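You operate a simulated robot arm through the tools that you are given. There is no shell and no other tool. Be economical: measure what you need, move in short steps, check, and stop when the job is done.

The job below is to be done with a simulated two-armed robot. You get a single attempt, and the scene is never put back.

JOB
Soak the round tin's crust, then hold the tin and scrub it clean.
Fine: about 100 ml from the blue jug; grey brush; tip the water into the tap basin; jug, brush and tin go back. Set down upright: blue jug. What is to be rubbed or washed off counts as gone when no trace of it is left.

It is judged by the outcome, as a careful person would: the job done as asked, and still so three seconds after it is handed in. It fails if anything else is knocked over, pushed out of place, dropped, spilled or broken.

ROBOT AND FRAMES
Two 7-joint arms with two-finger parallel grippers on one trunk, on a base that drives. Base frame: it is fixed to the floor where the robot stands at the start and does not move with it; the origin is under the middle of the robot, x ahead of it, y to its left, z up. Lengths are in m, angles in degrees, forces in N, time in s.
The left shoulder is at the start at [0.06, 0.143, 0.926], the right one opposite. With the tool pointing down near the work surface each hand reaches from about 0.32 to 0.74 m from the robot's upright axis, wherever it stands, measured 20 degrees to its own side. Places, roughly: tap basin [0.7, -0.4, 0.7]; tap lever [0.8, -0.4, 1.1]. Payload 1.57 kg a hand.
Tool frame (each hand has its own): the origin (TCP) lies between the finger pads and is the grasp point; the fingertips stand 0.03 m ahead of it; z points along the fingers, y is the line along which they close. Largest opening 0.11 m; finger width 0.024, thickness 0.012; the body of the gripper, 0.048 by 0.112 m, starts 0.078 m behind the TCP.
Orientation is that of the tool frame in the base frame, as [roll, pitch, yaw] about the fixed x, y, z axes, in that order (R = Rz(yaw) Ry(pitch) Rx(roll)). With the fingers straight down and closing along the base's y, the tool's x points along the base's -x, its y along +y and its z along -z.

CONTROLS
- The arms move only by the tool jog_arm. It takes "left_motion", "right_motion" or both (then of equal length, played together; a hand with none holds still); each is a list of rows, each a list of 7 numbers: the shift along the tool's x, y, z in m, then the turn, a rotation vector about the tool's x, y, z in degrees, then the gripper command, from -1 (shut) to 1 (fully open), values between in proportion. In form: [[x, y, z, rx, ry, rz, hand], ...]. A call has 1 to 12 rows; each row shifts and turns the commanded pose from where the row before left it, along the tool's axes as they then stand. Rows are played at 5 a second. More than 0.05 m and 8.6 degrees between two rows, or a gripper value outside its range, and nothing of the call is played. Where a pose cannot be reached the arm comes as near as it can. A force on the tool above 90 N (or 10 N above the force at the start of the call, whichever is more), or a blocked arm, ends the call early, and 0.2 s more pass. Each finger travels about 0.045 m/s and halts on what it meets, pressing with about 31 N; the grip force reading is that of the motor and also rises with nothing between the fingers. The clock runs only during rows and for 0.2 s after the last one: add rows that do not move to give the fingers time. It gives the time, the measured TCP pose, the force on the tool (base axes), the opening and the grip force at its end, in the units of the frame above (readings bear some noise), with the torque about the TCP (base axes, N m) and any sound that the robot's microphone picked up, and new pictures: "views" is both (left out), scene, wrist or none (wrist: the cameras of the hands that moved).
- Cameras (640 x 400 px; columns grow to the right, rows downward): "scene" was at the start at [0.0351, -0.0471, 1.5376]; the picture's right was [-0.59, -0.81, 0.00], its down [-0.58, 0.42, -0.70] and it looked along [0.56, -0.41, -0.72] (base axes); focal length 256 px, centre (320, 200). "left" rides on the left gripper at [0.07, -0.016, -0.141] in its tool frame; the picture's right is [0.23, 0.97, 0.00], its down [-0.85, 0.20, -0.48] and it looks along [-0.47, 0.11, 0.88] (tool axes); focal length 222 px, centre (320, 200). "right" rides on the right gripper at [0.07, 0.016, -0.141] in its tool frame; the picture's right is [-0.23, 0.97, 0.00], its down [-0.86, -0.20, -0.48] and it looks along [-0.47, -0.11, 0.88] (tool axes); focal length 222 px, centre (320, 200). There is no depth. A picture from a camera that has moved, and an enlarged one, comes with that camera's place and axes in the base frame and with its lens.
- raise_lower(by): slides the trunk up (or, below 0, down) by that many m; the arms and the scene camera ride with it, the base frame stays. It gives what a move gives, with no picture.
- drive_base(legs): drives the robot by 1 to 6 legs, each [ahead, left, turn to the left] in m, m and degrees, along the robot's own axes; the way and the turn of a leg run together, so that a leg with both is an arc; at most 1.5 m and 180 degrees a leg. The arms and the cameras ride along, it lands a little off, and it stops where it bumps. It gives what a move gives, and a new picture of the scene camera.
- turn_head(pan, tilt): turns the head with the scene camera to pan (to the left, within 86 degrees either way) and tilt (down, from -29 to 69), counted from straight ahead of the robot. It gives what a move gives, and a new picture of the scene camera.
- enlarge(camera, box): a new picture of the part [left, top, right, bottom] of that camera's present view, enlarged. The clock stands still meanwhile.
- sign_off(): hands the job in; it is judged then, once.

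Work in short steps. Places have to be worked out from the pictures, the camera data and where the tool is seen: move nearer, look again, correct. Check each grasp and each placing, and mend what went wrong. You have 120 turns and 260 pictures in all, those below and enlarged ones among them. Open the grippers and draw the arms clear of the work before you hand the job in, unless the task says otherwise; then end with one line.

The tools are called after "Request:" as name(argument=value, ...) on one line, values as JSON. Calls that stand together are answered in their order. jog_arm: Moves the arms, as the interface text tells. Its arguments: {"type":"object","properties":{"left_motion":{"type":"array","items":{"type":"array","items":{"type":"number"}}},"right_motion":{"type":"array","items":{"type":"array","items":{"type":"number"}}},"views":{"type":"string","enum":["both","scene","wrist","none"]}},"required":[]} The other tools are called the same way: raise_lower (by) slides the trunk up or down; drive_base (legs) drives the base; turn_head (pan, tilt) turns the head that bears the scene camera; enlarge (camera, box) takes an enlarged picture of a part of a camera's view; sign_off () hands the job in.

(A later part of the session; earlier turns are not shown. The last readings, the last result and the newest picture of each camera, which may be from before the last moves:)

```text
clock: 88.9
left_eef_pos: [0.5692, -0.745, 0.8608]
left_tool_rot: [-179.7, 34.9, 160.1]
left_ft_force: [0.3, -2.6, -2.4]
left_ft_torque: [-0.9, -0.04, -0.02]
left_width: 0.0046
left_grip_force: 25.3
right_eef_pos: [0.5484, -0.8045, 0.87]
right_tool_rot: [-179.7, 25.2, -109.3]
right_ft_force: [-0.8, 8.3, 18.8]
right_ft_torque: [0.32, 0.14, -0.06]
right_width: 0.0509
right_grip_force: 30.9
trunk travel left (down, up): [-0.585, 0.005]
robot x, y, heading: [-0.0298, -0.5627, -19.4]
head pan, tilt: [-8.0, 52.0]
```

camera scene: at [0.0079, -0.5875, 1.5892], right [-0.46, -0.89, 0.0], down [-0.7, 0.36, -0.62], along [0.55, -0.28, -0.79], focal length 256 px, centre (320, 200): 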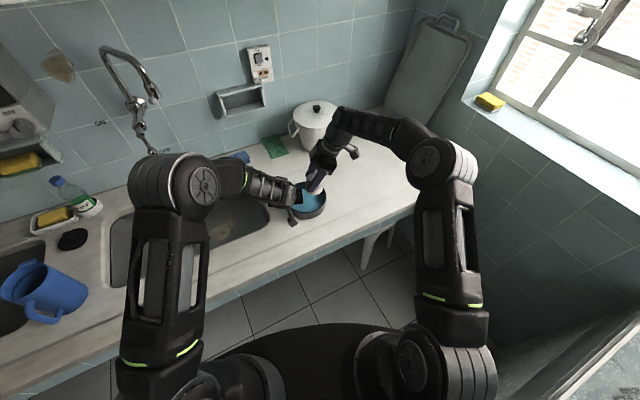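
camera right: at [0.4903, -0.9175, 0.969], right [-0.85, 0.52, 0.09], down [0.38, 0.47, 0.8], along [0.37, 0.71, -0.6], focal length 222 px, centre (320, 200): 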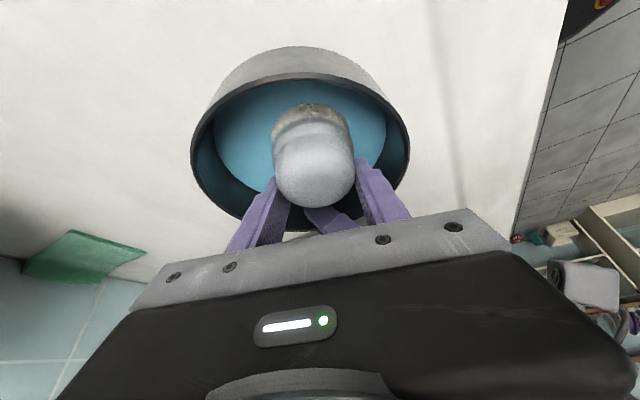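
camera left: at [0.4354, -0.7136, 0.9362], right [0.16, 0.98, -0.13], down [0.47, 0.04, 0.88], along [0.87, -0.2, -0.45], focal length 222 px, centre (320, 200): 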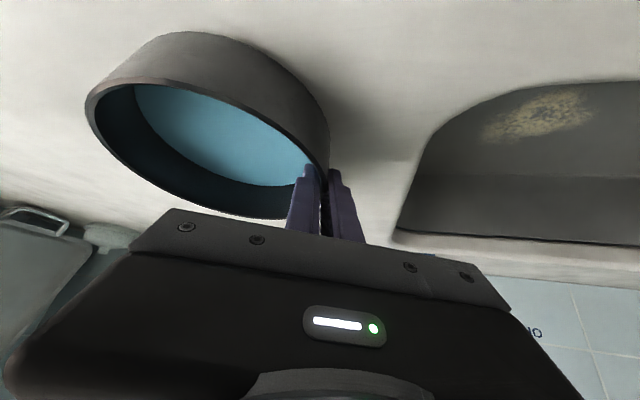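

Contact ~19 N at centre-left. I scrub a full raster from left to right.

Request:
jog_arm(right_motion=[[0, -0.02, 0, 0, 0, 0, -1], [0.0091, 0, -0.0042, 0, 0, 0, -1], [0, 0.02, 0, 0, 0, 0, -1], [0, 0.02, 0, 0, 0, 0, -1], [0.0091, 0, -0.0042, 0, 0, 0, -1], [0, -0.02, 0, 0, 0, 0, -1], [0, -0.02, 0, 0, 0, 0, -1], [0.0091, 0, -0.0042, 0, 0, 0, -1], [0, 0.02, 0, 0, 0, 0, -1], [0, 0.02, 0, 0, 0, 0, -1], [0.0073, 0, -0.0034, 0, 0, 0, -1], [0, -0.02, 0, 0, 0, 0, -1]], views="wrist")

Request:
enlarge(camera="scene", box=[256, 140, 384, 220])

```text
clock: 91.5
left_eef_pos: [0.5644, -0.7559, 0.8619]
left_tool_rot: [-178.4, 34.8, 159.7]
left_ft_force: [-11.7, -46.9, 2.6]
left_ft_torque: [-0.49, -0.19, 0.47]
left_width: 0.0044
left_grip_force: 24.7
right_eef_pos: [0.5389, -0.8268, 0.8753]
right_tool_rot: [-179.6, 26.3, -108.6]
right_ft_force: [19.0, 53.6, 20.3]
right_ft_torque: [-0.45, 0.02, 0.27]
right_width: 0.0001
right_grip_force: 21.2
trunk travel left (down, up): [-0.585, 0.005]
robot x, y, heading: [-0.0264, -0.5624, -19.3]
head pan, tilt: [-8.0, 52.0]
camera right: at [0.483, -0.9408, 0.9708], right [-0.86, 0.51, 0.09], down [0.36, 0.46, 0.81], along [0.37, 0.73, -0.58], focal length 222 px, centre (320, 200)
```

right: 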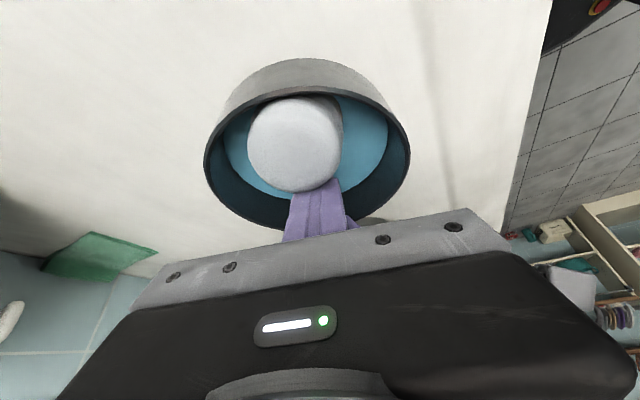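

```text
5.00 times, centred on (320, 180) of scene
camera zoom: at [0.0079, -0.5852, 1.5892], right [-0.46, -0.89, 0.0], down [-0.7, 0.36, -0.62], along [0.55, -0.28, -0.79], focal length 1279 px, centre (320, 300)
```

zoom: 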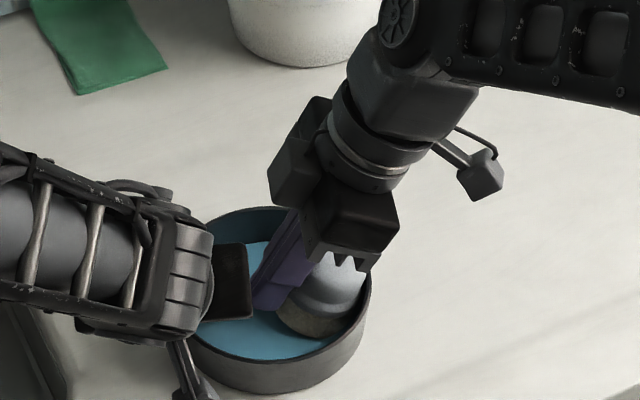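

The brush slipped out of the fingers to the right and is being pushed against the tin wall. I back off left and lift the right hand straight up.

Request:
jog_arm(right_motion=[[-0.0091, 0, 0.0042, 0, 0, 0, -1], [-0.0042, 0, -0.0091, 0, 0, 0, -1], [-0.0127, 0, -0.0272, 0, 0, 0, -1], [-0.0127, 0, -0.0272, 0, 0, 0, -1], [-0.0127, 0, -0.0272, 0, 0, 0, 0], [0, 0, 0, 0, 0, 0, 1]])

Request:
enlarge(camera="scene", box=[256, 140, 384, 220])

Request:
enlarge(camera="right", box=[200, 20, 440, 220])

```text
clock: 92.9
left_eef_pos: [0.5726, -0.7434, 0.8595]
left_tool_rot: [-179.9, 34.9, 160.2]
left_ft_force: [1.2, 2.5, 4.5]
left_ft_torque: [-0.76, 0.13, 0.1]
left_width: 0.0049
left_grip_force: 25.4
right_eef_pos: [0.5372, -0.8348, 0.9668]
right_tool_rot: [-179.8, 24.9, -109.5]
right_ft_force: [-0.3, 0.2, -0.5]
right_ft_torque: [0.03, -0.01, 0.0]
right_width: 0.048
right_grip_force: 0.1
trunk travel left (down, up): [-0.585, 0.005]
robot x, y, heading: [-0.0316, -0.5615, -19.2]
head pan, tilt: [-8.0, 52.0]
camera scene: at [0.0084, -0.5869, 1.5891], right [-0.46, -0.89, 0.0], down [-0.7, 0.36, -0.62], along [0.55, -0.28, -0.79], focal length 256 px, centre (320, 200)
camera right: at [0.4807, -0.9449, 1.0653], right [-0.85, 0.52, 0.09], down [0.38, 0.48, 0.79], along [0.37, 0.71, -0.6], focal length 222 px, centre (320, 200)
```

scene: 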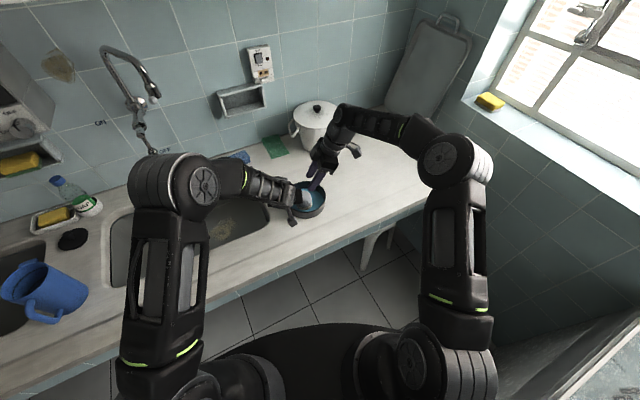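
right: 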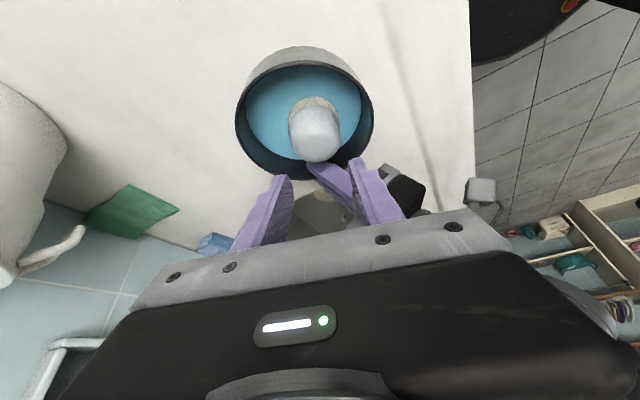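

```text
5.00 times, centred on (320, 180) of scene
camera zoom: at [0.0084, -0.5869, 1.5891], right [-0.46, -0.89, 0.0], down [-0.7, 0.36, -0.62], along [0.55, -0.28, -0.79], focal length 1279 px, centre (320, 300)
```

zoom: 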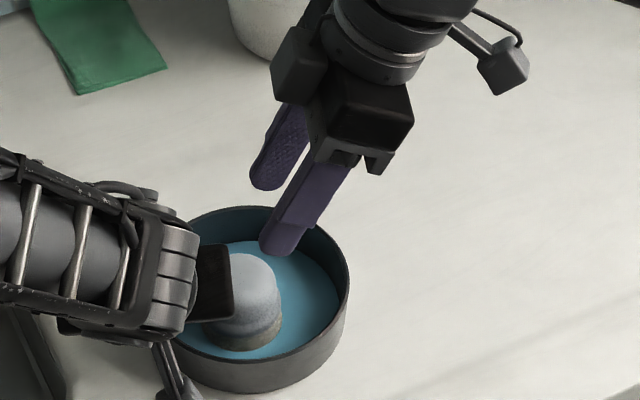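

```text
2.00 times, centred on (320, 120) of right
camera zoom: at [0.4807, -0.9449, 1.0653], right [-0.85, 0.52, 0.09], down [0.38, 0.48, 0.79], along [0.37, 0.71, -0.6], focal length 444 px, centre (320, 360)
```

zoom: 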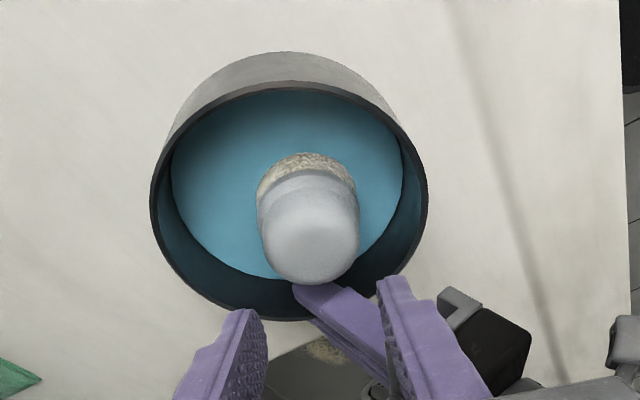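

The brush stands upright in the tin, left of centre; the tin is still held. I set the opening to ~0.085, move over the brush and check alignment.

Request:
jog_arm(right_motion=[[-0.016, -0.0036, 0.0075, 0, 0, 0, 0.55], [-0.0159, -0.0035, 0.0074, 0, 0, 0, 0.55], [0.0085, 0, 0.0181, 0, 0, 0, 0.55], [0, 0, 0, 0, 0, 0, 0.55], [0, 0, 0, 0, 0, 0, 0.55]], views="wrist")

Request:
enlarge(camera="right", box=[200, 60, 440, 240])

Request:
enlarge(camera="scene", box=[270, 150, 350, 210])

```text
clock: 94.1
left_eef_pos: [0.5758, -0.7327, 0.8558]
left_tool_rot: [179.1, 34.7, 160.6]
left_ft_force: [13.3, 53.5, -22.4]
left_ft_torque: [-3.41, 0.43, -2.49]
left_width: 0.0059
left_grip_force: 25.0
right_eef_pos: [0.5557, -0.8109, 0.9484]
right_tool_rot: [-179.3, 24.3, -109.6]
right_ft_force: [-16.2, -54.9, 28.0]
right_ft_torque: [-0.28, 1.26, 2.44]
right_width: 0.0815
right_grip_force: 0.0
trunk travel left (down, up): [-0.585, 0.005]
robot x, y, heading: [-0.0284, -0.5637, -19.4]
head pan, tilt: [-8.0, 52.0]
camera right: at [0.4978, -0.9204, 1.0478], right [-0.85, 0.53, 0.08], down [0.38, 0.48, 0.79], along [0.38, 0.7, -0.61], focal length 222 px, centre (320, 200)
```

right: 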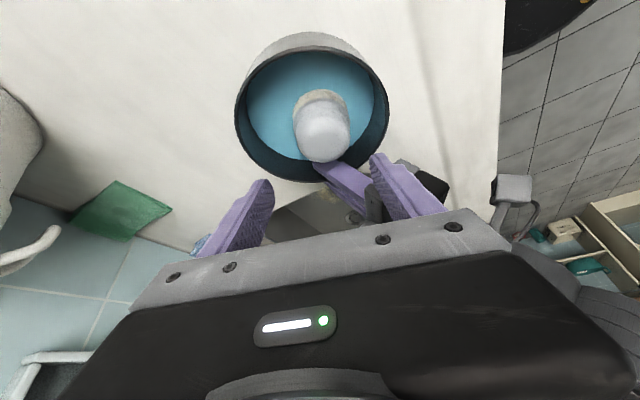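

```text
2.22 times, centred on (320, 150) of right
camera zoom: at [0.4978, -0.9204, 1.0478], right [-0.85, 0.53, 0.08], down [0.38, 0.48, 0.79], along [0.38, 0.7, -0.61], focal length 494 px, centre (320, 311)
```

zoom: 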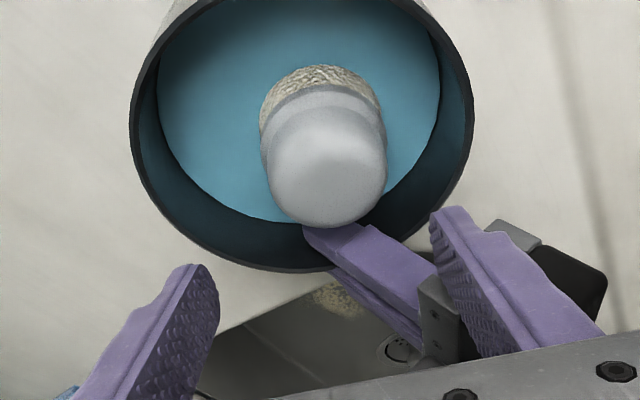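

```text
6.67 times, centred on (310, 180) of scene
camera zoom: at [0.0076, -0.5875, 1.5891], right [-0.46, -0.89, 0.0], down [-0.7, 0.36, -0.62], along [0.55, -0.28, -0.79], focal length 1705 px, centre (387, 333)
```

zoom: 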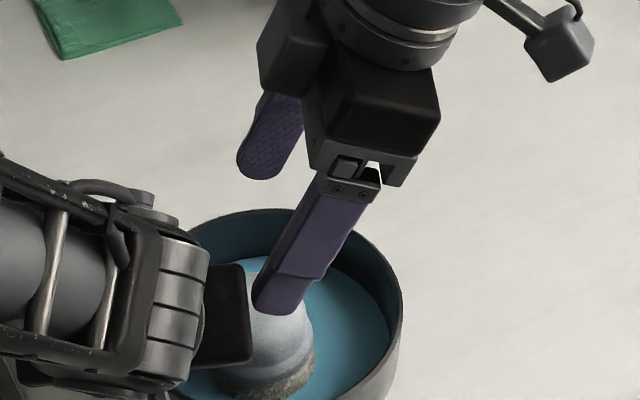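

My right finger touched the left gripper's body (55 N). I back the right hand off to the right at once.

Request:
jog_arm(right_motion=[[0.0136, 0, -0.0063, 0, 0, 0, 0.55], [0.0181, 0, -0.0085, 0, 0, 0, 0.55], [-0.0085, 0, -0.0181, 0, 0, 0, 0.55], [0, 0, 0, 0, 0, 0, 0.55]], views="wrist")

Request:
enlarge(camera="scene", box=[256, 140, 384, 220])

```text
clock: 95.1
left_eef_pos: [0.5705, -0.7483, 0.8622]
left_tool_rot: [-179.6, 35.0, 160.0]
left_ft_force: [-0.9, -4.1, 1.4]
left_ft_torque: [-0.04, 0.03, 0.18]
left_width: 0.0038
left_grip_force: 25.2
right_eef_pos: [0.5429, -0.8347, 0.9682]
right_tool_rot: [-179.9, 25.0, -109.4]
right_ft_force: [0.6, -0.4, -0.4]
right_ft_torque: [0.0, -0.01, 0.0]
right_width: 0.0852
right_grip_force: 0.1
trunk travel left (down, up): [-0.585, 0.005]
robot x, y, heading: [-0.0295, -0.5626, -19.4]
head pan, tilt: [-8.0, 52.0]
camera right: at [0.4865, -0.9463, 1.0648], right [-0.85, 0.52, 0.1], down [0.38, 0.47, 0.8], along [0.37, 0.71, -0.6], focal length 222 px, centre (320, 200)
```

right: 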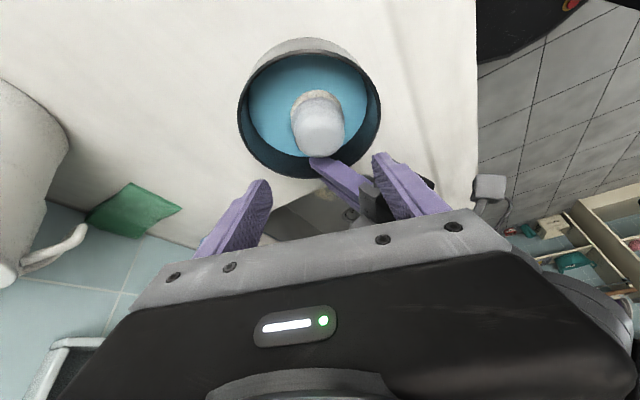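

```text
5.00 times, centred on (320, 180) of scene
camera zoom: at [0.008, -0.588, 1.5892], right [-0.46, -0.89, 0.0], down [-0.7, 0.36, -0.62], along [0.55, -0.28, -0.79], focal length 1279 px, centre (320, 300)
```

zoom: 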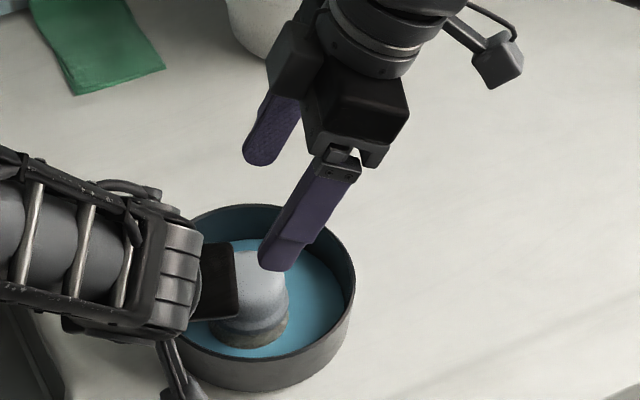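

Tin undisturbed. I open the left hand slightly and lift it straight off, so the right hand can regrip the brush properly first.

Request:
jog_arm(left_motion=[[0, 0, 0, 0, 0, 0, -0.72], [0, 0, 0, 0, 0, 0, -0.72], [-0.0114, 0, -0.0164, 0, 0, 0, -0.72], [-0.0229, 0, -0.0328, 0, 0, 0, -0.72], [-0.0229, 0, -0.0328, 0, 0, 0, -0.6], [0, 0.04, 0, 0, 0, 0, -0.4], [0, 0.04, 0, 0, 0, 0, -0.2], [0, 0.03, 0, 0, 0, 0, -0.2]])

Request:
enlarge(camera="scene", box=[256, 140, 384, 220])

```text
clock: 96.9
left_eef_pos: [0.6108, -0.6402, 0.9603]
left_tool_rot: [-179.8, 34.9, 160.0]
left_ft_force: [-0.7, -0.5, 0.1]
left_ft_torque: [-0.01, -0.03, 0.03]
left_width: 0.044
left_grip_force: 0.1
right_eef_pos: [0.5422, -0.8355, 0.9668]
right_tool_rot: [-179.9, 25.0, -109.4]
right_ft_force: [0.2, 0.7, -0.1]
right_ft_torque: [0.01, 0.01, 0.02]
right_width: 0.0854
right_grip_force: 0.1
trunk travel left (down, up): [-0.585, 0.005]
robot x, y, heading: [-0.0292, -0.5615, -19.5]
head pan, tilt: [-8.0, 52.0]
camera scene: at [0.0088, -0.5869, 1.5892], right [-0.46, -0.89, 0.0], down [-0.7, 0.36, -0.62], along [0.55, -0.28, -0.79], focal length 256 px, centre (320, 200)
camera left: at [0.4752, -0.6093, 1.0353], right [0.16, 0.98, -0.13], down [0.47, 0.04, 0.88], along [0.87, -0.2, -0.45], focal length 222 px, centre (320, 200)
```

scene: 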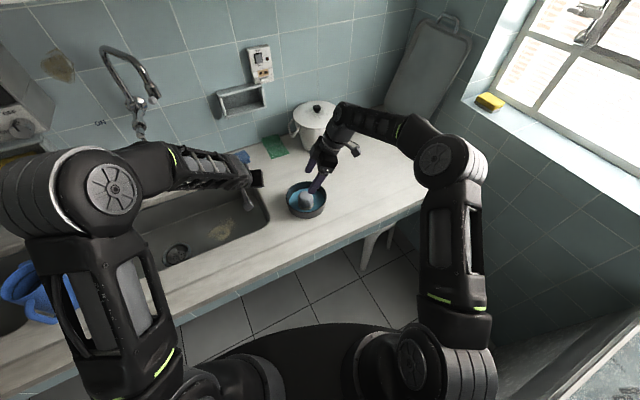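
left: 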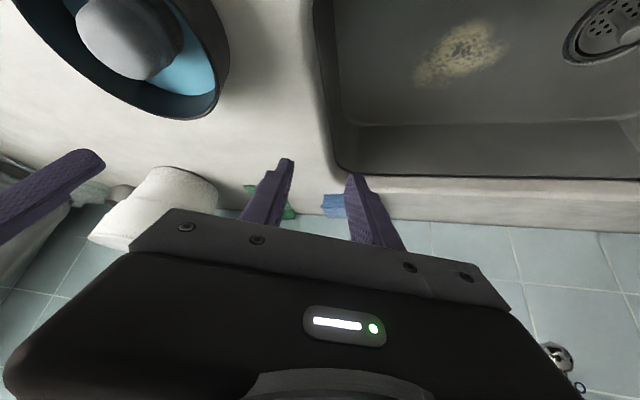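

```text
5.00 times, centred on (320, 180) of scene
camera zoom: at [0.0088, -0.5869, 1.5892], right [-0.46, -0.89, 0.0], down [-0.7, 0.36, -0.62], along [0.55, -0.28, -0.79], focal length 1279 px, centre (320, 300)
```

zoom: 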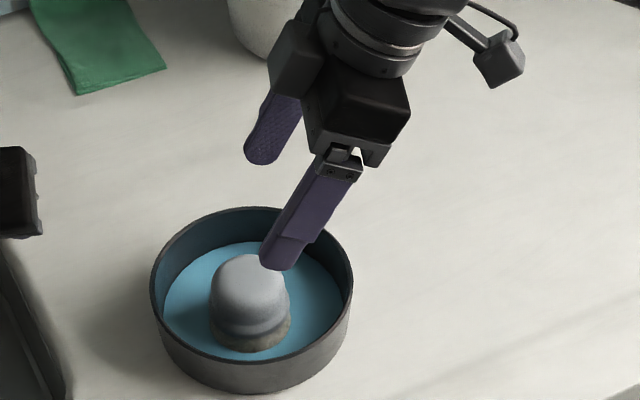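

Brush fully visible. Combined estimate puts its axis at ≈[0.555,-0.814] in the right arm's frame; I move above it, lower to z≈0.92 and check.

Request:
jog_arm(right_motion=[[-0.0111, -0.0022, 0.0052, 0, 0, 0, 0.6], [-0.011, -0.0023, 0.0051, 0, 0, 0, 0.6], [0.0099, 0, 0.0213, 0, 0, 0, 0.6], [0.0099, 0, 0.0212, 0, 0, 0, 0.6], [0, 0, 0, 0, 0, 0, 0.6]], views="wrist")

Request:
enlarge(camera="scene", box=[270, 150, 350, 210])

Request:
enlarge(camera="right", box=[200, 60, 440, 240])

```text
clock: 98.1
left_eef_pos: [0.6104, -0.6416, 0.9593]
left_tool_rot: [-179.8, 34.9, 160.1]
left_ft_force: [-0.2, 0.9, 0.7]
left_ft_torque: [0.0, -0.01, 0.04]
left_width: 0.0439
left_grip_force: 0.0
right_eef_pos: [0.5558, -0.814, 0.9192]
right_tool_rot: [-179.8, 25.0, -109.4]
right_ft_force: [0.4, -0.4, -0.3]
right_ft_torque: [0.01, 0.02, 0.03]
right_width: 0.0881
right_grip_force: 0.0
trunk travel left (down, up): [-0.585, 0.005]
robot x, y, heading: [-0.0283, -0.5631, -19.5]
head pan, tilt: [-8.0, 52.0]
camera right: at [0.4994, -0.9244, 1.0181], right [-0.85, 0.52, 0.09], down [0.38, 0.47, 0.8], along [0.37, 0.71, -0.6], focal length 222 px, centre (320, 200)
```

right: 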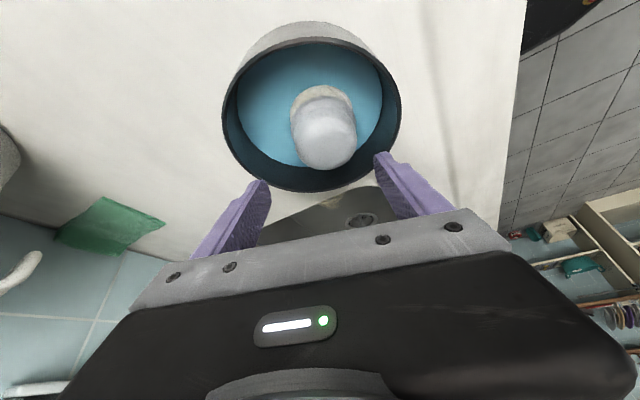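

```text
6.67 times, centred on (310, 180) of scene
camera zoom: at [0.0084, -0.5874, 1.5892], right [-0.46, -0.89, 0.0], down [-0.7, 0.36, -0.62], along [0.55, -0.28, -0.79], focal length 1705 px, centre (387, 333)
```

zoom: 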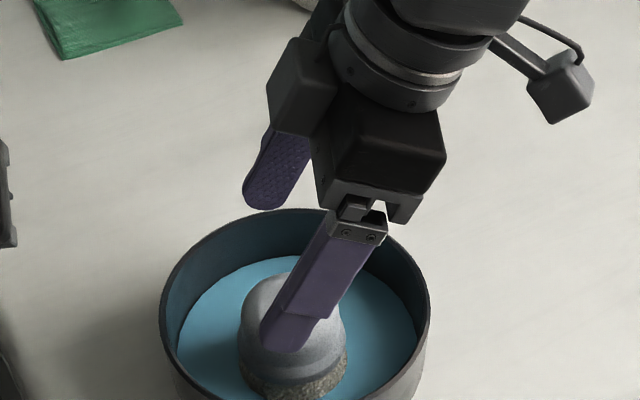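

```text
2.22 times, centred on (320, 150) of right
camera zoom: at [0.4994, -0.9244, 1.0181], right [-0.85, 0.52, 0.09], down [0.38, 0.47, 0.8], along [0.37, 0.71, -0.6], focal length 494 px, centre (320, 311)
```

zoom: 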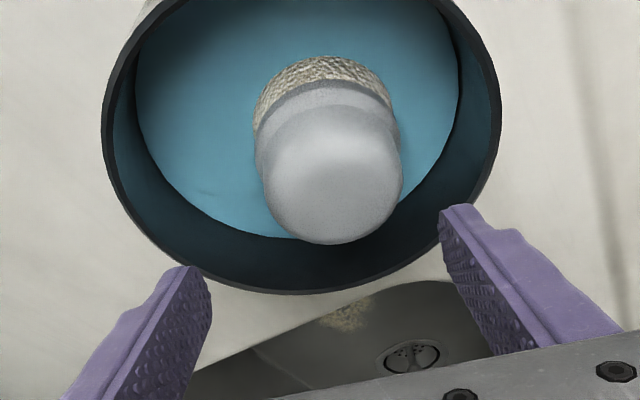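

Comparing with the earlier good grasp, the hand is ~25 mm too far forward. I shift back, narrow the opening to ~0.072 and look again.

Request:
jog_arm(right_motion=[[0, 0.0125, 0, 0, 0, 0, 0.3], [0, 0.0125, 0, 0, 0, 0, 0.3], [0, 0, 0, 0, 0, 0, 0.3]], views="none")

Request:
enlarge(camera="scene", box=[270, 150, 350, 210])

Request:
enlarge(camera="right", box=[200, 60, 440, 240])

```text
clock: 98.9
left_eef_pos: [0.6093, -0.642, 0.9607]
left_tool_rot: [-179.9, 34.9, 160.1]
left_ft_force: [0.4, -0.1, 0.3]
left_ft_torque: [-0.02, 0.03, -0.01]
left_width: 0.0441
left_grip_force: 0.1
right_eef_pos: [0.5323, -0.8055, 0.9202]
right_tool_rot: [-180.0, 24.9, -109.4]
right_ft_force: [0.2, -0.4, -0.2]
right_ft_torque: [0.01, 0.01, 0.0]
right_width: 0.0716
right_grip_force: 0.1
trunk travel left (down, up): [-0.585, 0.005]
robot x, y, heading: [-0.0264, -0.5624, -19.4]
head pan, tilt: [-8.0, 52.0]
```

```text
6.67 times, centred on (310, 180) of scene
camera zoom: at [0.0086, -0.5875, 1.5892], right [-0.46, -0.89, 0.0], down [-0.7, 0.36, -0.62], along [0.55, -0.28, -0.79], focal length 1705 px, centre (387, 333)
```

zoom: 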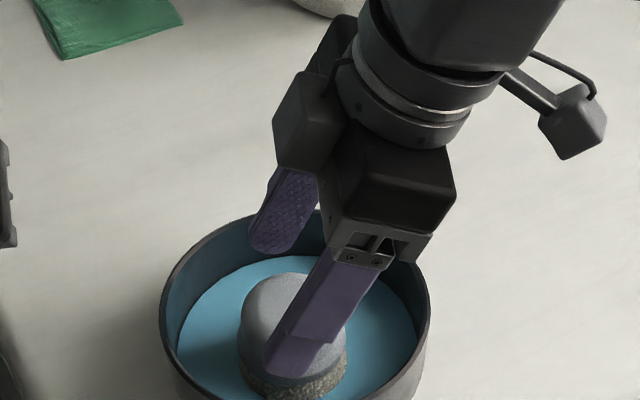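

```text
2.22 times, centred on (320, 150) of right
camera zoom: at [0.476, -0.9166, 1.019], right [-0.85, 0.52, 0.09], down [0.38, 0.47, 0.8], along [0.37, 0.71, -0.6], focal length 494 px, centre (320, 311)
```

zoom: 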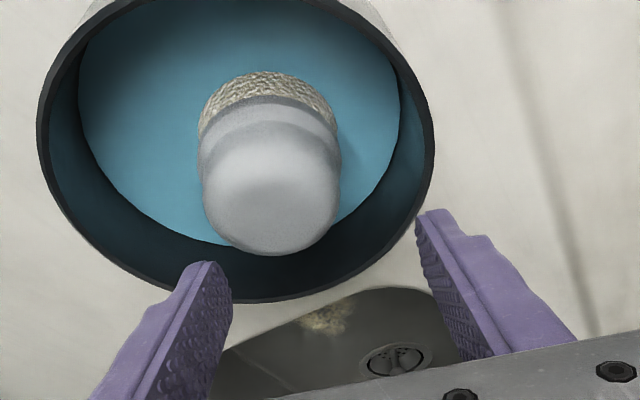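

I take the middle of both views: shift 12 mm forward, then descend to z≈0.868 with force watch, then close.

Request:
jog_arm(right_motion=[[0, -0.012, 0, 0, 0, 0, 0.33], [0.0072, 0, 0.0154, 0, 0, 0, 0.33], [0.0072, 0, 0.0154, 0, 0, 0, 0.33], [0, 0, 0, 0, 0, 0, 0.33]], views="none")

Request:
enlarge(camera="right", box=[200, 80, 440, 230])

Request:
enlarge(camera="scene", box=[270, 150, 350, 210])

```text
clock: 99.9
left_eef_pos: [0.6107, -0.6424, 0.9611]
left_tool_rot: [-179.8, 34.8, 160.1]
left_ft_force: [0.1, 0.6, -0.9]
left_ft_torque: [-0.01, 0.03, 0.0]
left_width: 0.0441
left_grip_force: 0.1
right_eef_pos: [0.5426, -0.8098, 0.8877]
right_tool_rot: [-179.9, 25.1, -109.4]
right_ft_force: [0.3, -0.6, -0.2]
right_ft_torque: [0.02, 0.0, 0.0]
right_width: 0.0732
right_grip_force: 0.0
trunk travel left (down, up): [-0.585, 0.005]
robot x, y, heading: [-0.0293, -0.566, -19.1]
head pan, tilt: [-8.0, 52.0]
```

```text
2.67 times, centred on (320, 155) of right
camera zoom: at [0.4864, -0.9212, 0.9858], right [-0.85, 0.52, 0.09], down [0.38, 0.47, 0.8], along [0.37, 0.71, -0.6], focal length 592 px, centre (320, 320)
```

zoom: 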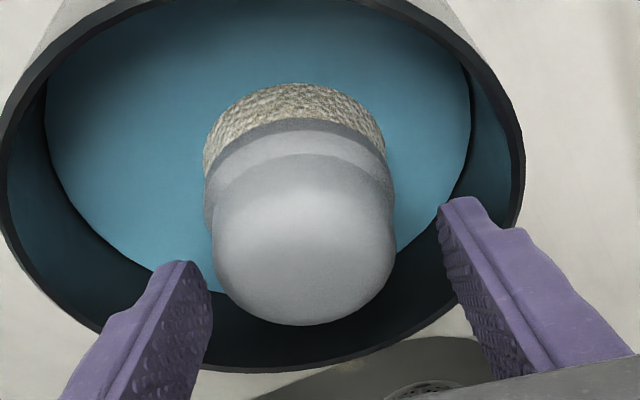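

```text
6.67 times, centred on (310, 180) of scene
camera zoom: at [0.0084, -0.5874, 1.5892], right [-0.46, -0.89, 0.0], down [-0.7, 0.36, -0.62], along [0.55, -0.28, -0.79], focal length 1705 px, centre (387, 333)
```

zoom: 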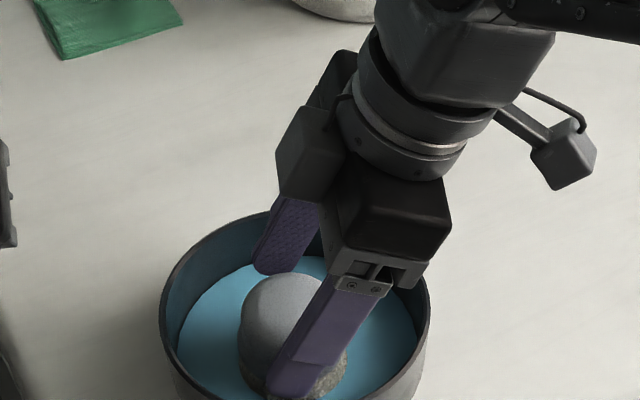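

Nearly centred. I apply a last 5 mm forward and 5 mm right correction, lower to z≈0.866 and view before closing.

Request:
jog_arm(right_motion=[[0.0045, -0.005, -0.0021, 0, 0, 0, 0.33], [0.0046, 0, 0.0098, 0, 0, 0, 0.33], [0.0046, 0, 0.0098, 0, 0, 0, 0.33], [0, 0, 0, 0, 0, 0, 0.33]], views="none")

Request:
enlarge(camera="right", box=[200, 80, 440, 230])

```text
clock: 100.9
left_eef_pos: [0.6101, -0.6404, 0.9594]
left_tool_rot: [-179.8, 34.9, 160.1]
left_ft_force: [0.0, 0.4, 0.8]
left_ft_torque: [0.0, 0.03, 0.03]
left_width: 0.0438
left_grip_force: 0.1
right_eef_pos: [0.5485, -0.8156, 0.8652]
right_tool_rot: [-179.9, 24.9, -109.4]
right_ft_force: [-0.4, -0.2, -0.4]
right_ft_torque: [-0.03, 0.04, 0.0]
right_width: 0.0732
right_grip_force: 0.1
trunk travel left (down, up): [-0.585, 0.005]
robot x, y, heading: [-0.029, -0.5613, -19.6]
head pan, tilt: [-8.0, 52.0]
```

```text
2.67 times, centred on (320, 155) of right
camera zoom: at [0.4916, -0.9277, 0.9635], right [-0.85, 0.52, 0.09], down [0.38, 0.47, 0.8], along [0.37, 0.71, -0.6], focal length 592 px, centre (320, 320)
```

zoom: 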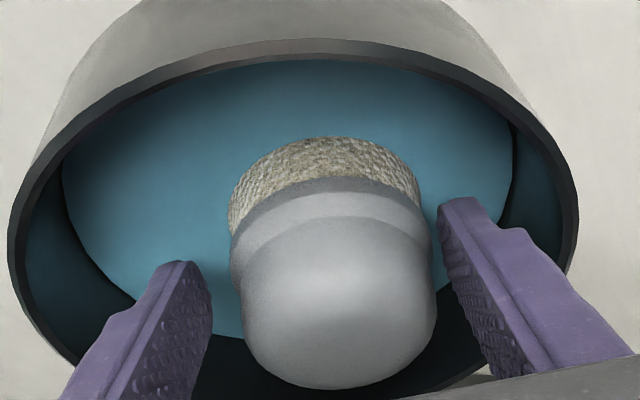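

Knob now lies centred in the pads. I close.

Request:
jog_arm(right_motion=[[0, 0.003, 0, 0, 0, 0, 0.33], [0, 0, 0, 0, 0, 0, -1], [0, 0, 0, 0, 0, 0, -1], [0, 0, 0, 0, 0, 0, -1], [0, 0, 0, 0, 0, 0, -1]], views="none")

Request:
enlarge(camera="right", box=[200, 80, 440, 230])

```text
clock: 102.1
left_eef_pos: [0.6097, -0.6419, 0.9598]
left_tool_rot: [-179.8, 34.9, 160.2]
left_ft_force: [0.1, 0.4, 0.2]
left_ft_torque: [0.04, -0.02, -0.02]
left_width: 0.0442
left_grip_force: 0.1
right_eef_pos: [0.5461, -0.8146, 0.8653]
right_tool_rot: [-179.9, 25.0, -109.4]
right_ft_force: [-0.9, 1.0, 0.5]
right_ft_torque: [0.0, 0.0, 0.02]
right_width: 0.0585
right_grip_force: 31.2
trunk travel left (down, up): [-0.585, 0.005]
robot x, y, heading: [-0.0323, -0.5652, -19.5]
head pan, tilt: [-8.0, 52.0]
```

```text
2.67 times, centred on (320, 155) of right
camera zoom: at [0.4888, -0.9264, 0.9634], right [-0.85, 0.52, 0.09], down [0.38, 0.47, 0.8], along [0.37, 0.71, -0.6], focal length 592 px, centre (320, 320)
```

zoom: 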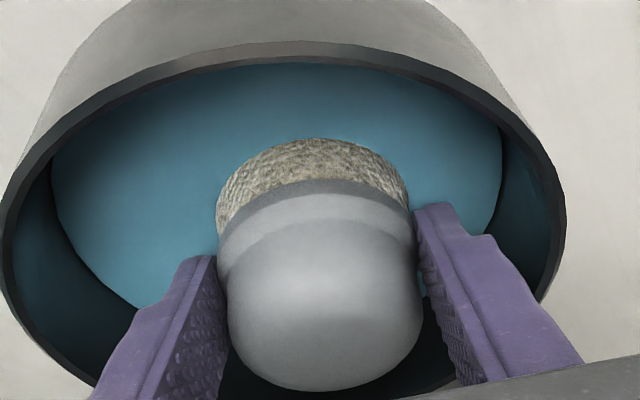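

Grip is centred this time (0.0585 = full width). Now I reorient the left hand (yaw 30° right, 45° tilt) so that its body leans away from the brush hand.

Request:
jog_arm(left_motion=[[0, 0, 0, 0, -5, 0, -0.2], [0, 0, 0, 0, -5, 0, -0.2], [0, 0, 0, 5.3, 0, 5.3, -0.2], [0, 0, 0, 5.3, 0, 5.3, -0.2], [0, 0, 0, 5.3, 0, 5.3, -0.2], [0, 0, 0, 5.3, 0, 5.3, -0.2], [0, 0, 0, 0, 0, 0, -0.2]], views="both")

```text
clock: 103.7
left_eef_pos: [0.6084, -0.637, 0.9555]
left_tool_rot: [-178.6, 41.8, 131.4]
left_ft_force: [0.5, 0.2, 0.7]
left_ft_torque: [0.03, -0.04, -0.02]
left_width: 0.0438
left_grip_force: 0.1
left hand out of reach, approached as far as the arm can: row 2
right_eef_pos: [0.5463, -0.816, 0.8656]
right_tool_rot: [-179.8, 24.9, -109.4]
right_ft_force: [-1.5, 0.0, 0.8]
right_ft_torque: [0.02, -0.03, 0.01]
right_width: 0.0583
right_grip_force: 31.0
trunk travel left (down, up): [-0.585, 0.005]
robot x, y, heading: [-0.0279, -0.559, -19.4]
head pan, tilt: [-8.0, 52.0]
camera scene: at [0.0085, -0.5874, 1.5892], right [-0.46, -0.89, 0.0], down [-0.7, 0.36, -0.62], along [0.55, -0.28, -0.79], focal length 256 px, centre (320, 200)
camera left: at [0.5022, -0.5359, 1.014], right [0.63, 0.76, -0.17], down [0.37, -0.1, 0.92], along [0.68, -0.64, -0.35], focal length 222 px, centre (320, 200)
```

scene: 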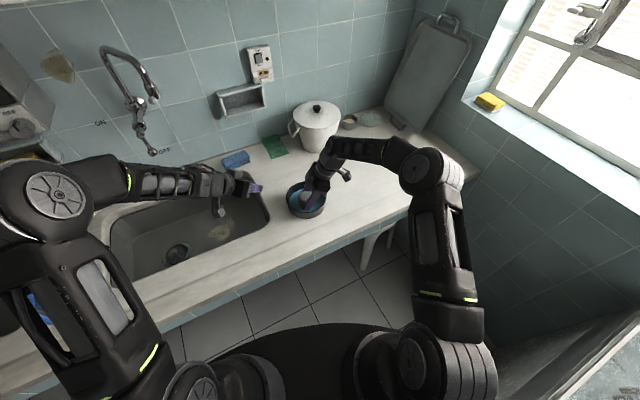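
left: 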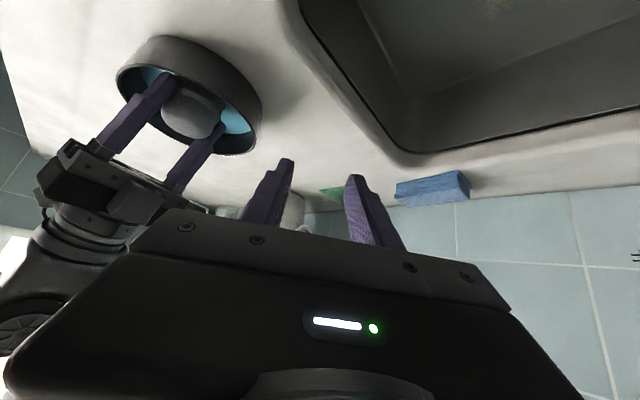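

Orientation good. I bring the left hand above the left-far rim point ≈[0.606,-0.757].

Request:
jog_arm(left_motion=[[-0.0105, -0.0204, 0.0213, 0, 0, 0, -0.2], [-0.0105, -0.0204, 0.0213, 0, 0, 0, -0.2], [-0.0105, -0.0204, 0.0213, 0, 0, 0, -0.2], [-0.0105, -0.0204, 0.0213, 0, 0, 0, -0.2], [0, 0, 0, 0, 0, 0, -0.2]], views="wrist")

Request:
enlarge(camera="scene", box=[256, 140, 384, 220])

```text
clock: 104.9
left_eef_pos: [0.6044, -0.757, 0.9232]
left_tool_rot: [-178.6, 41.7, 131.6]
left_ft_force: [-0.4, 0.4, -0.2]
left_ft_torque: [0.0, 0.01, 0.0]
left_width: 0.0442
left_grip_force: 0.1
right_eef_pos: [0.5445, -0.8156, 0.8655]
right_tool_rot: [-179.9, 25.0, -109.3]
right_ft_force: [0.8, 1.0, 1.4]
right_ft_torque: [0.04, -0.01, 0.03]
right_width: 0.058
right_grip_force: 30.8
trunk travel left (down, up): [-0.585, 0.005]
robot x, y, heading: [-0.0283, -0.5621, -19.2]
head pan, tilt: [-8.0, 52.0]
camera left: at [0.4966, -0.6571, 0.9818], right [0.63, 0.76, -0.17], down [0.37, -0.1, 0.92], along [0.69, -0.64, -0.35], focal length 222 px, centre (320, 200)
```

left: 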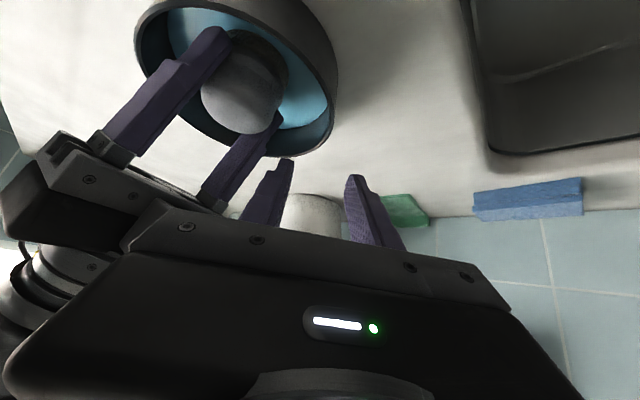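

```text
5.00 times, centred on (320, 180) of scene
camera zoom: at [0.0086, -0.5873, 1.5892], right [-0.46, -0.89, 0.0], down [-0.7, 0.36, -0.62], along [0.55, -0.28, -0.79], focal length 1279 px, centre (320, 300)
```

zoom: 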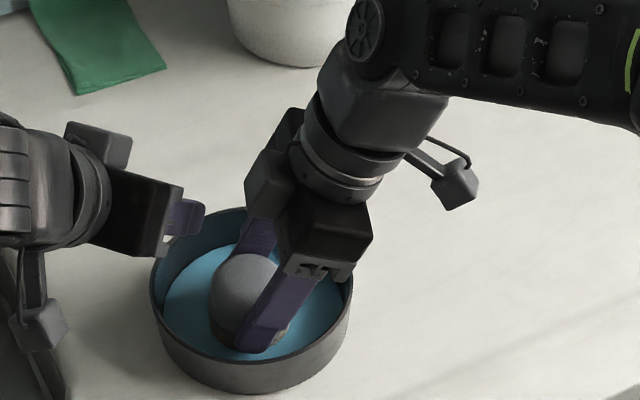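

Alignment looks like the earlier good one. I narrow the opening to ~0.034 and descend most of the way.

Request:
jog_arm(left_motion=[[0, 0, 0, 0, 0, 0, -0.38], [0.0133, 0, 0.0149, 0, 0, 0, -0.38], [0.0133, 0, 0.0149, 0, 0, 0, -0.38], [0, 0, 0, 0, 0, 0, -0.38]], views="none")

Request:
enlarge(camera="left", box=[200, 80, 440, 230])

Request:
enlarge(camera="scene", box=[270, 150, 350, 210])

```text
clock: 105.9
left_eef_pos: [0.6036, -0.7576, 0.8822]
left_tool_rot: [-178.6, 41.7, 131.6]
left_ft_force: [0.0, -0.1, -0.5]
left_ft_torque: [-0.05, -0.04, 0.0]
left_width: 0.0343
left_grip_force: 0.0
right_eef_pos: [0.5461, -0.8152, 0.8652]
right_tool_rot: [-179.9, 25.1, -109.4]
right_ft_force: [-0.2, -0.7, 0.4]
right_ft_torque: [-0.01, -0.01, 0.0]
right_width: 0.0582
right_grip_force: 31.2
trunk travel left (down, up): [-0.585, 0.005]
robot x, y, heading: [-0.0275, -0.5651, -19.3]
head pan, tilt: [-8.0, 52.0]
```

```text
2.67 times, centred on (320, 155) of left
camera zoom: at [0.4975, -0.6575, 0.9411], right [0.63, 0.76, -0.17], down [0.37, -0.1, 0.92], along [0.69, -0.64, -0.35], focal length 592 px, centre (320, 320)
```

zoom: 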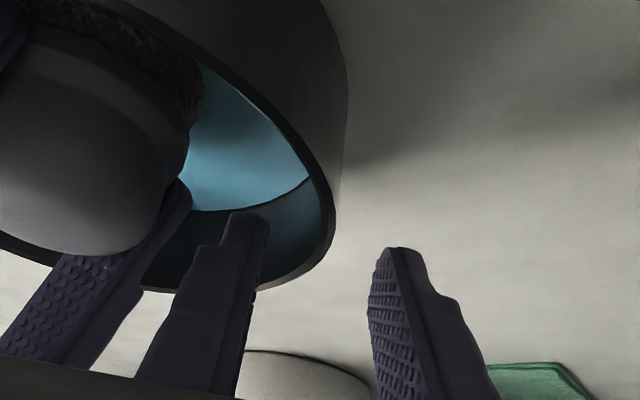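

```text
6.67 times, centred on (310, 180) of scene
camera zoom: at [0.0085, -0.5876, 1.5892], right [-0.46, -0.89, 0.0], down [-0.7, 0.36, -0.62], along [0.55, -0.28, -0.79], focal length 1705 px, centre (387, 333)
```

zoom: 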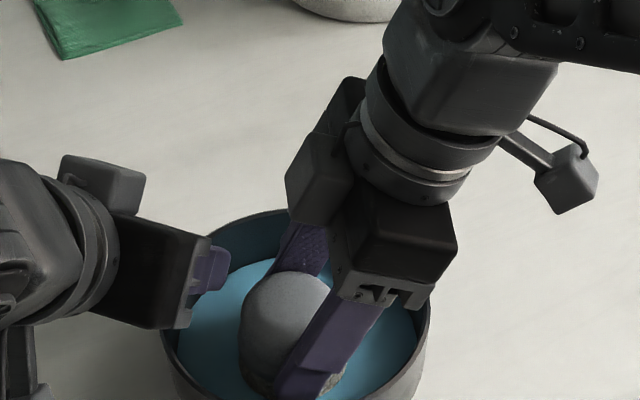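

Wall lies between the fingers. I descend the last 2 cm and close on the rim.

Request:
jog_arm(left_motion=[[0.0067, 0, 0.0075, 0, 0, 0, -0.38], [0.0066, 0, 0.0074, 0, 0, 0, -0.38], [0, 0, 0, 0, 0, 0, -0.7], [0, 0, 0, 0, 0, 0, -1], [0, 0, 0, 0, 0, 0, -1], [0, 0, 0, 0, 0, 0, -1]], views="none")

Request:
enlarge(camera="left", box=[200, 80, 440, 230])

Request:
enlarge(camera="scene", box=[270, 150, 350, 210])

```text
clock: 107.3
left_eef_pos: [0.6025, -0.7596, 0.8624]
left_tool_rot: [-178.6, 41.8, 131.7]
left_ft_force: [-1.1, 0.1, 1.2]
left_ft_torque: [-0.25, 0.07, -0.15]
left_width: 0.0115
left_grip_force: 28.8
right_eef_pos: [0.5467, -0.8143, 0.8656]
right_tool_rot: [-179.9, 25.0, -109.5]
right_ft_force: [0.7, -0.5, -0.4]
right_ft_torque: [-0.02, 0.01, 0.01]
right_width: 0.0579
right_grip_force: 30.7
trunk travel left (down, up): [-0.585, 0.005]
robot x, y, heading: [-0.0284, -0.5598, -19.4]
head pan, tilt: [-8.0, 52.0]
```

```text
2.67 times, centred on (320, 155) of left
camera zoom: at [0.4959, -0.6586, 0.9212], right [0.63, 0.76, -0.17], down [0.37, -0.1, 0.92], along [0.68, -0.64, -0.35], focal length 592 px, centre (320, 320)
```

zoom: 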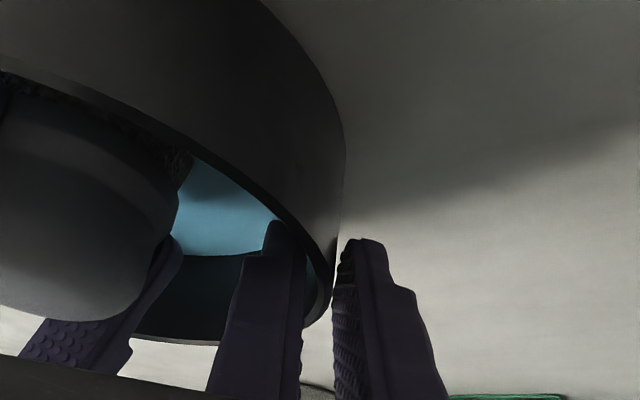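

```text
6.67 times, centred on (310, 180) of scene
camera zoom: at [0.0084, -0.5875, 1.5892], right [-0.46, -0.89, 0.0], down [-0.7, 0.36, -0.62], along [0.55, -0.28, -0.79], focal length 1705 px, centre (387, 333)
```

zoom: 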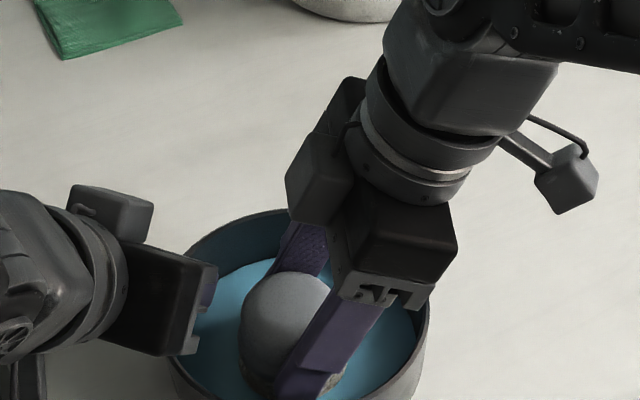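

Tin held again (firm, 29 N). I press the brush lightly and scrub with moderate fore-aft strokes, stepping right.

Request:
jog_arm(right_motion=[[0.0011, 0, 0.0023, 0, 0, 0, -1], [0, -0.012, 0, 0, 0, 0, -1], [0, -0.012, 0, 0, 0, 0, -1], [0, 0.017, 0, 0, 0, 0, -1], [0, 0.017, 0, 0, 0, 0, -1], [0.0109, 0, -0.0051, 0, 0, 0, -1], [0, -0.017, 0, 0, 0, 0, -1], [0, -0.017, 0, 0, 0, 0, -1], [0, 0, 0, 0, 0, 0, -1]], views="none")

Request:
enlarge(camera="right", box=[180, 40, 460, 230])

```text
clock: 109.3
left_eef_pos: [0.6027, -0.7582, 0.8626]
left_tool_rot: [-178.7, 41.7, 131.6]
left_ft_force: [2.3, 1.6, -2.3]
left_ft_torque: [0.2, 0.48, -0.07]
left_width: 0.0112
left_grip_force: 28.7
right_eef_pos: [0.5619, -0.8332, 0.8621]
right_tool_rot: [-179.8, 24.9, -109.4]
right_ft_force: [-7.3, 1.2, 15.8]
right_ft_torque: [0.27, 0.23, 0.13]
right_width: 0.0583
right_grip_force: 30.6
trunk travel left (down, up): [-0.585, 0.005]
robot x, y, heading: [-0.0295, -0.5654, -19.3]
head pan, tilt: [-8.0, 52.0]
```

```text
2.11 times, centred on (320, 135) of right
camera zoom: at [0.505, -0.9455, 0.9614], right [-0.85, 0.52, 0.09], down [0.38, 0.48, 0.79], along [0.37, 0.71, -0.6], focal length 468 px, centre (320, 337)
```

zoom: 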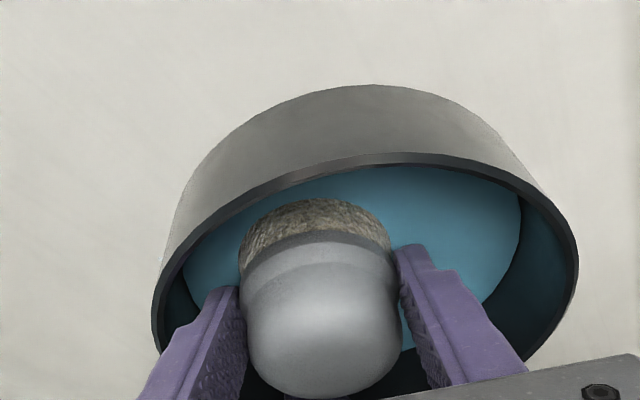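

Contact ~16 N and stable grip. I continue strokes on the right part, then come back toward the left.

Request:
jog_arm(right_motion=[[0, 0.017, 0, 0, 0, 0, -1], [0, 0.02, 0, 0, 0, 0, -1], [0.0109, 0, -0.0051, 0, 0, 0, -1], [0, -0.017, 0, 0, 0, 0, -1], [0, -0.017, 0, 0, 0, 0, -1], [0, 0.017, 0, 0, 0, 0, -1], [0, 0.017, 0, 0, 0, 0, -1], [-0.0163, 0, 0.0076, 0, 0, 0, -1], [0, -0.017, 0, 0, 0, 0, -1], [0, -0.017, 0, 0, 0, 0, -1], [0, 0.017, 0, 0, 0, 0, -1], [0, 0.02, 0, 0, 0, 0, -1]], views="none")

Request:
jog_arm(right_motion=[[-0.0163, 0, 0.0076, 0, 0, 0, -1], [0, -0.012, 0, 0, 0, 0, -1], [0, -0.012, 0, 0, 0, 0, -1], [0, 0.012, 0, 0, 0, 0, -1], [0, 0.014, 0, 0, 0, 0, -1], [0, 0, 0, 0, 0, 0, -1]], views="none")

Request:
enlarge(camera="right", box=[180, 40, 460, 230])

Request:
enlarge(camera="scene", box=[256, 140, 384, 220])

```text
clock: 111.9
left_eef_pos: [0.6022, -0.7582, 0.863]
left_tool_rot: [-178.7, 41.8, 131.5]
left_ft_force: [-3.6, 3.7, 4.4]
left_ft_torque: [-0.07, 0.17, -0.28]
left_width: 0.0113
left_grip_force: 28.9
right_eef_pos: [0.5279, -0.8147, 0.8629]
right_tool_rot: [-179.6, 25.0, -109.3]
right_ft_force: [4.6, -2.5, 12.2]
right_ft_torque: [0.0, -0.11, 0.0]
right_width: 0.0582
right_grip_force: 30.6
trunk travel left (down, up): [-0.585, 0.005]
robot x, y, heading: [-0.026, -0.5629, -19.5]
head pan, tilt: [-8.0, 52.0]
```

```text
clock: 113.3
left_eef_pos: [0.6004, -0.759, 0.8644]
left_tool_rot: [-178.6, 41.8, 131.7]
left_ft_force: [-3.6, 7.6, 12.0]
left_ft_torque: [0.09, 0.42, -0.44]
left_width: 0.011
left_grip_force: 28.5
right_eef_pos: [0.5324, -0.7994, 0.8636]
right_tool_rot: [-179.9, 25.0, -109.4]
right_ft_force: [4.6, -3.6, -1.1]
right_ft_torque: [-0.1, -0.17, -0.02]
right_width: 0.0581
right_grip_force: 30.6
trunk travel left (down, up): [-0.585, 0.005]
robot x, y, heading: [-0.0319, -0.5633, -19.5]
head pan, tilt: [-8.0, 52.0]
```

```text
2.11 times, centred on (320, 135) of right
camera zoom: at [0.4756, -0.9102, 0.9614], right [-0.85, 0.52, 0.09], down [0.38, 0.48, 0.8], along [0.37, 0.71, -0.6], focal length 468 px, centre (320, 337)
```

zoom: 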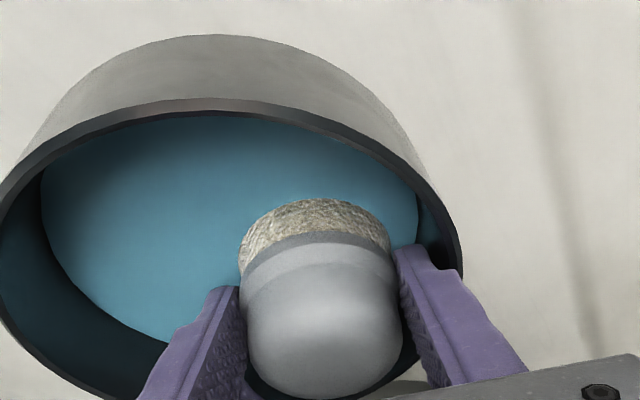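

```text
5.00 times, centred on (320, 180) of scene
camera zoom: at [0.0078, -0.5865, 1.5892], right [-0.46, -0.89, 0.0], down [-0.7, 0.36, -0.62], along [0.55, -0.28, -0.79], focal length 1279 px, centre (320, 300)
```

zoom: 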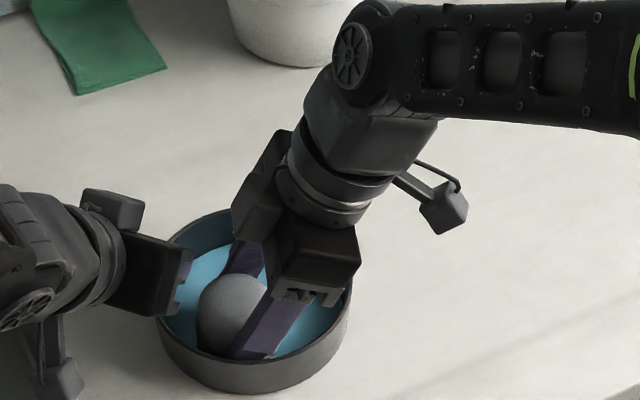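

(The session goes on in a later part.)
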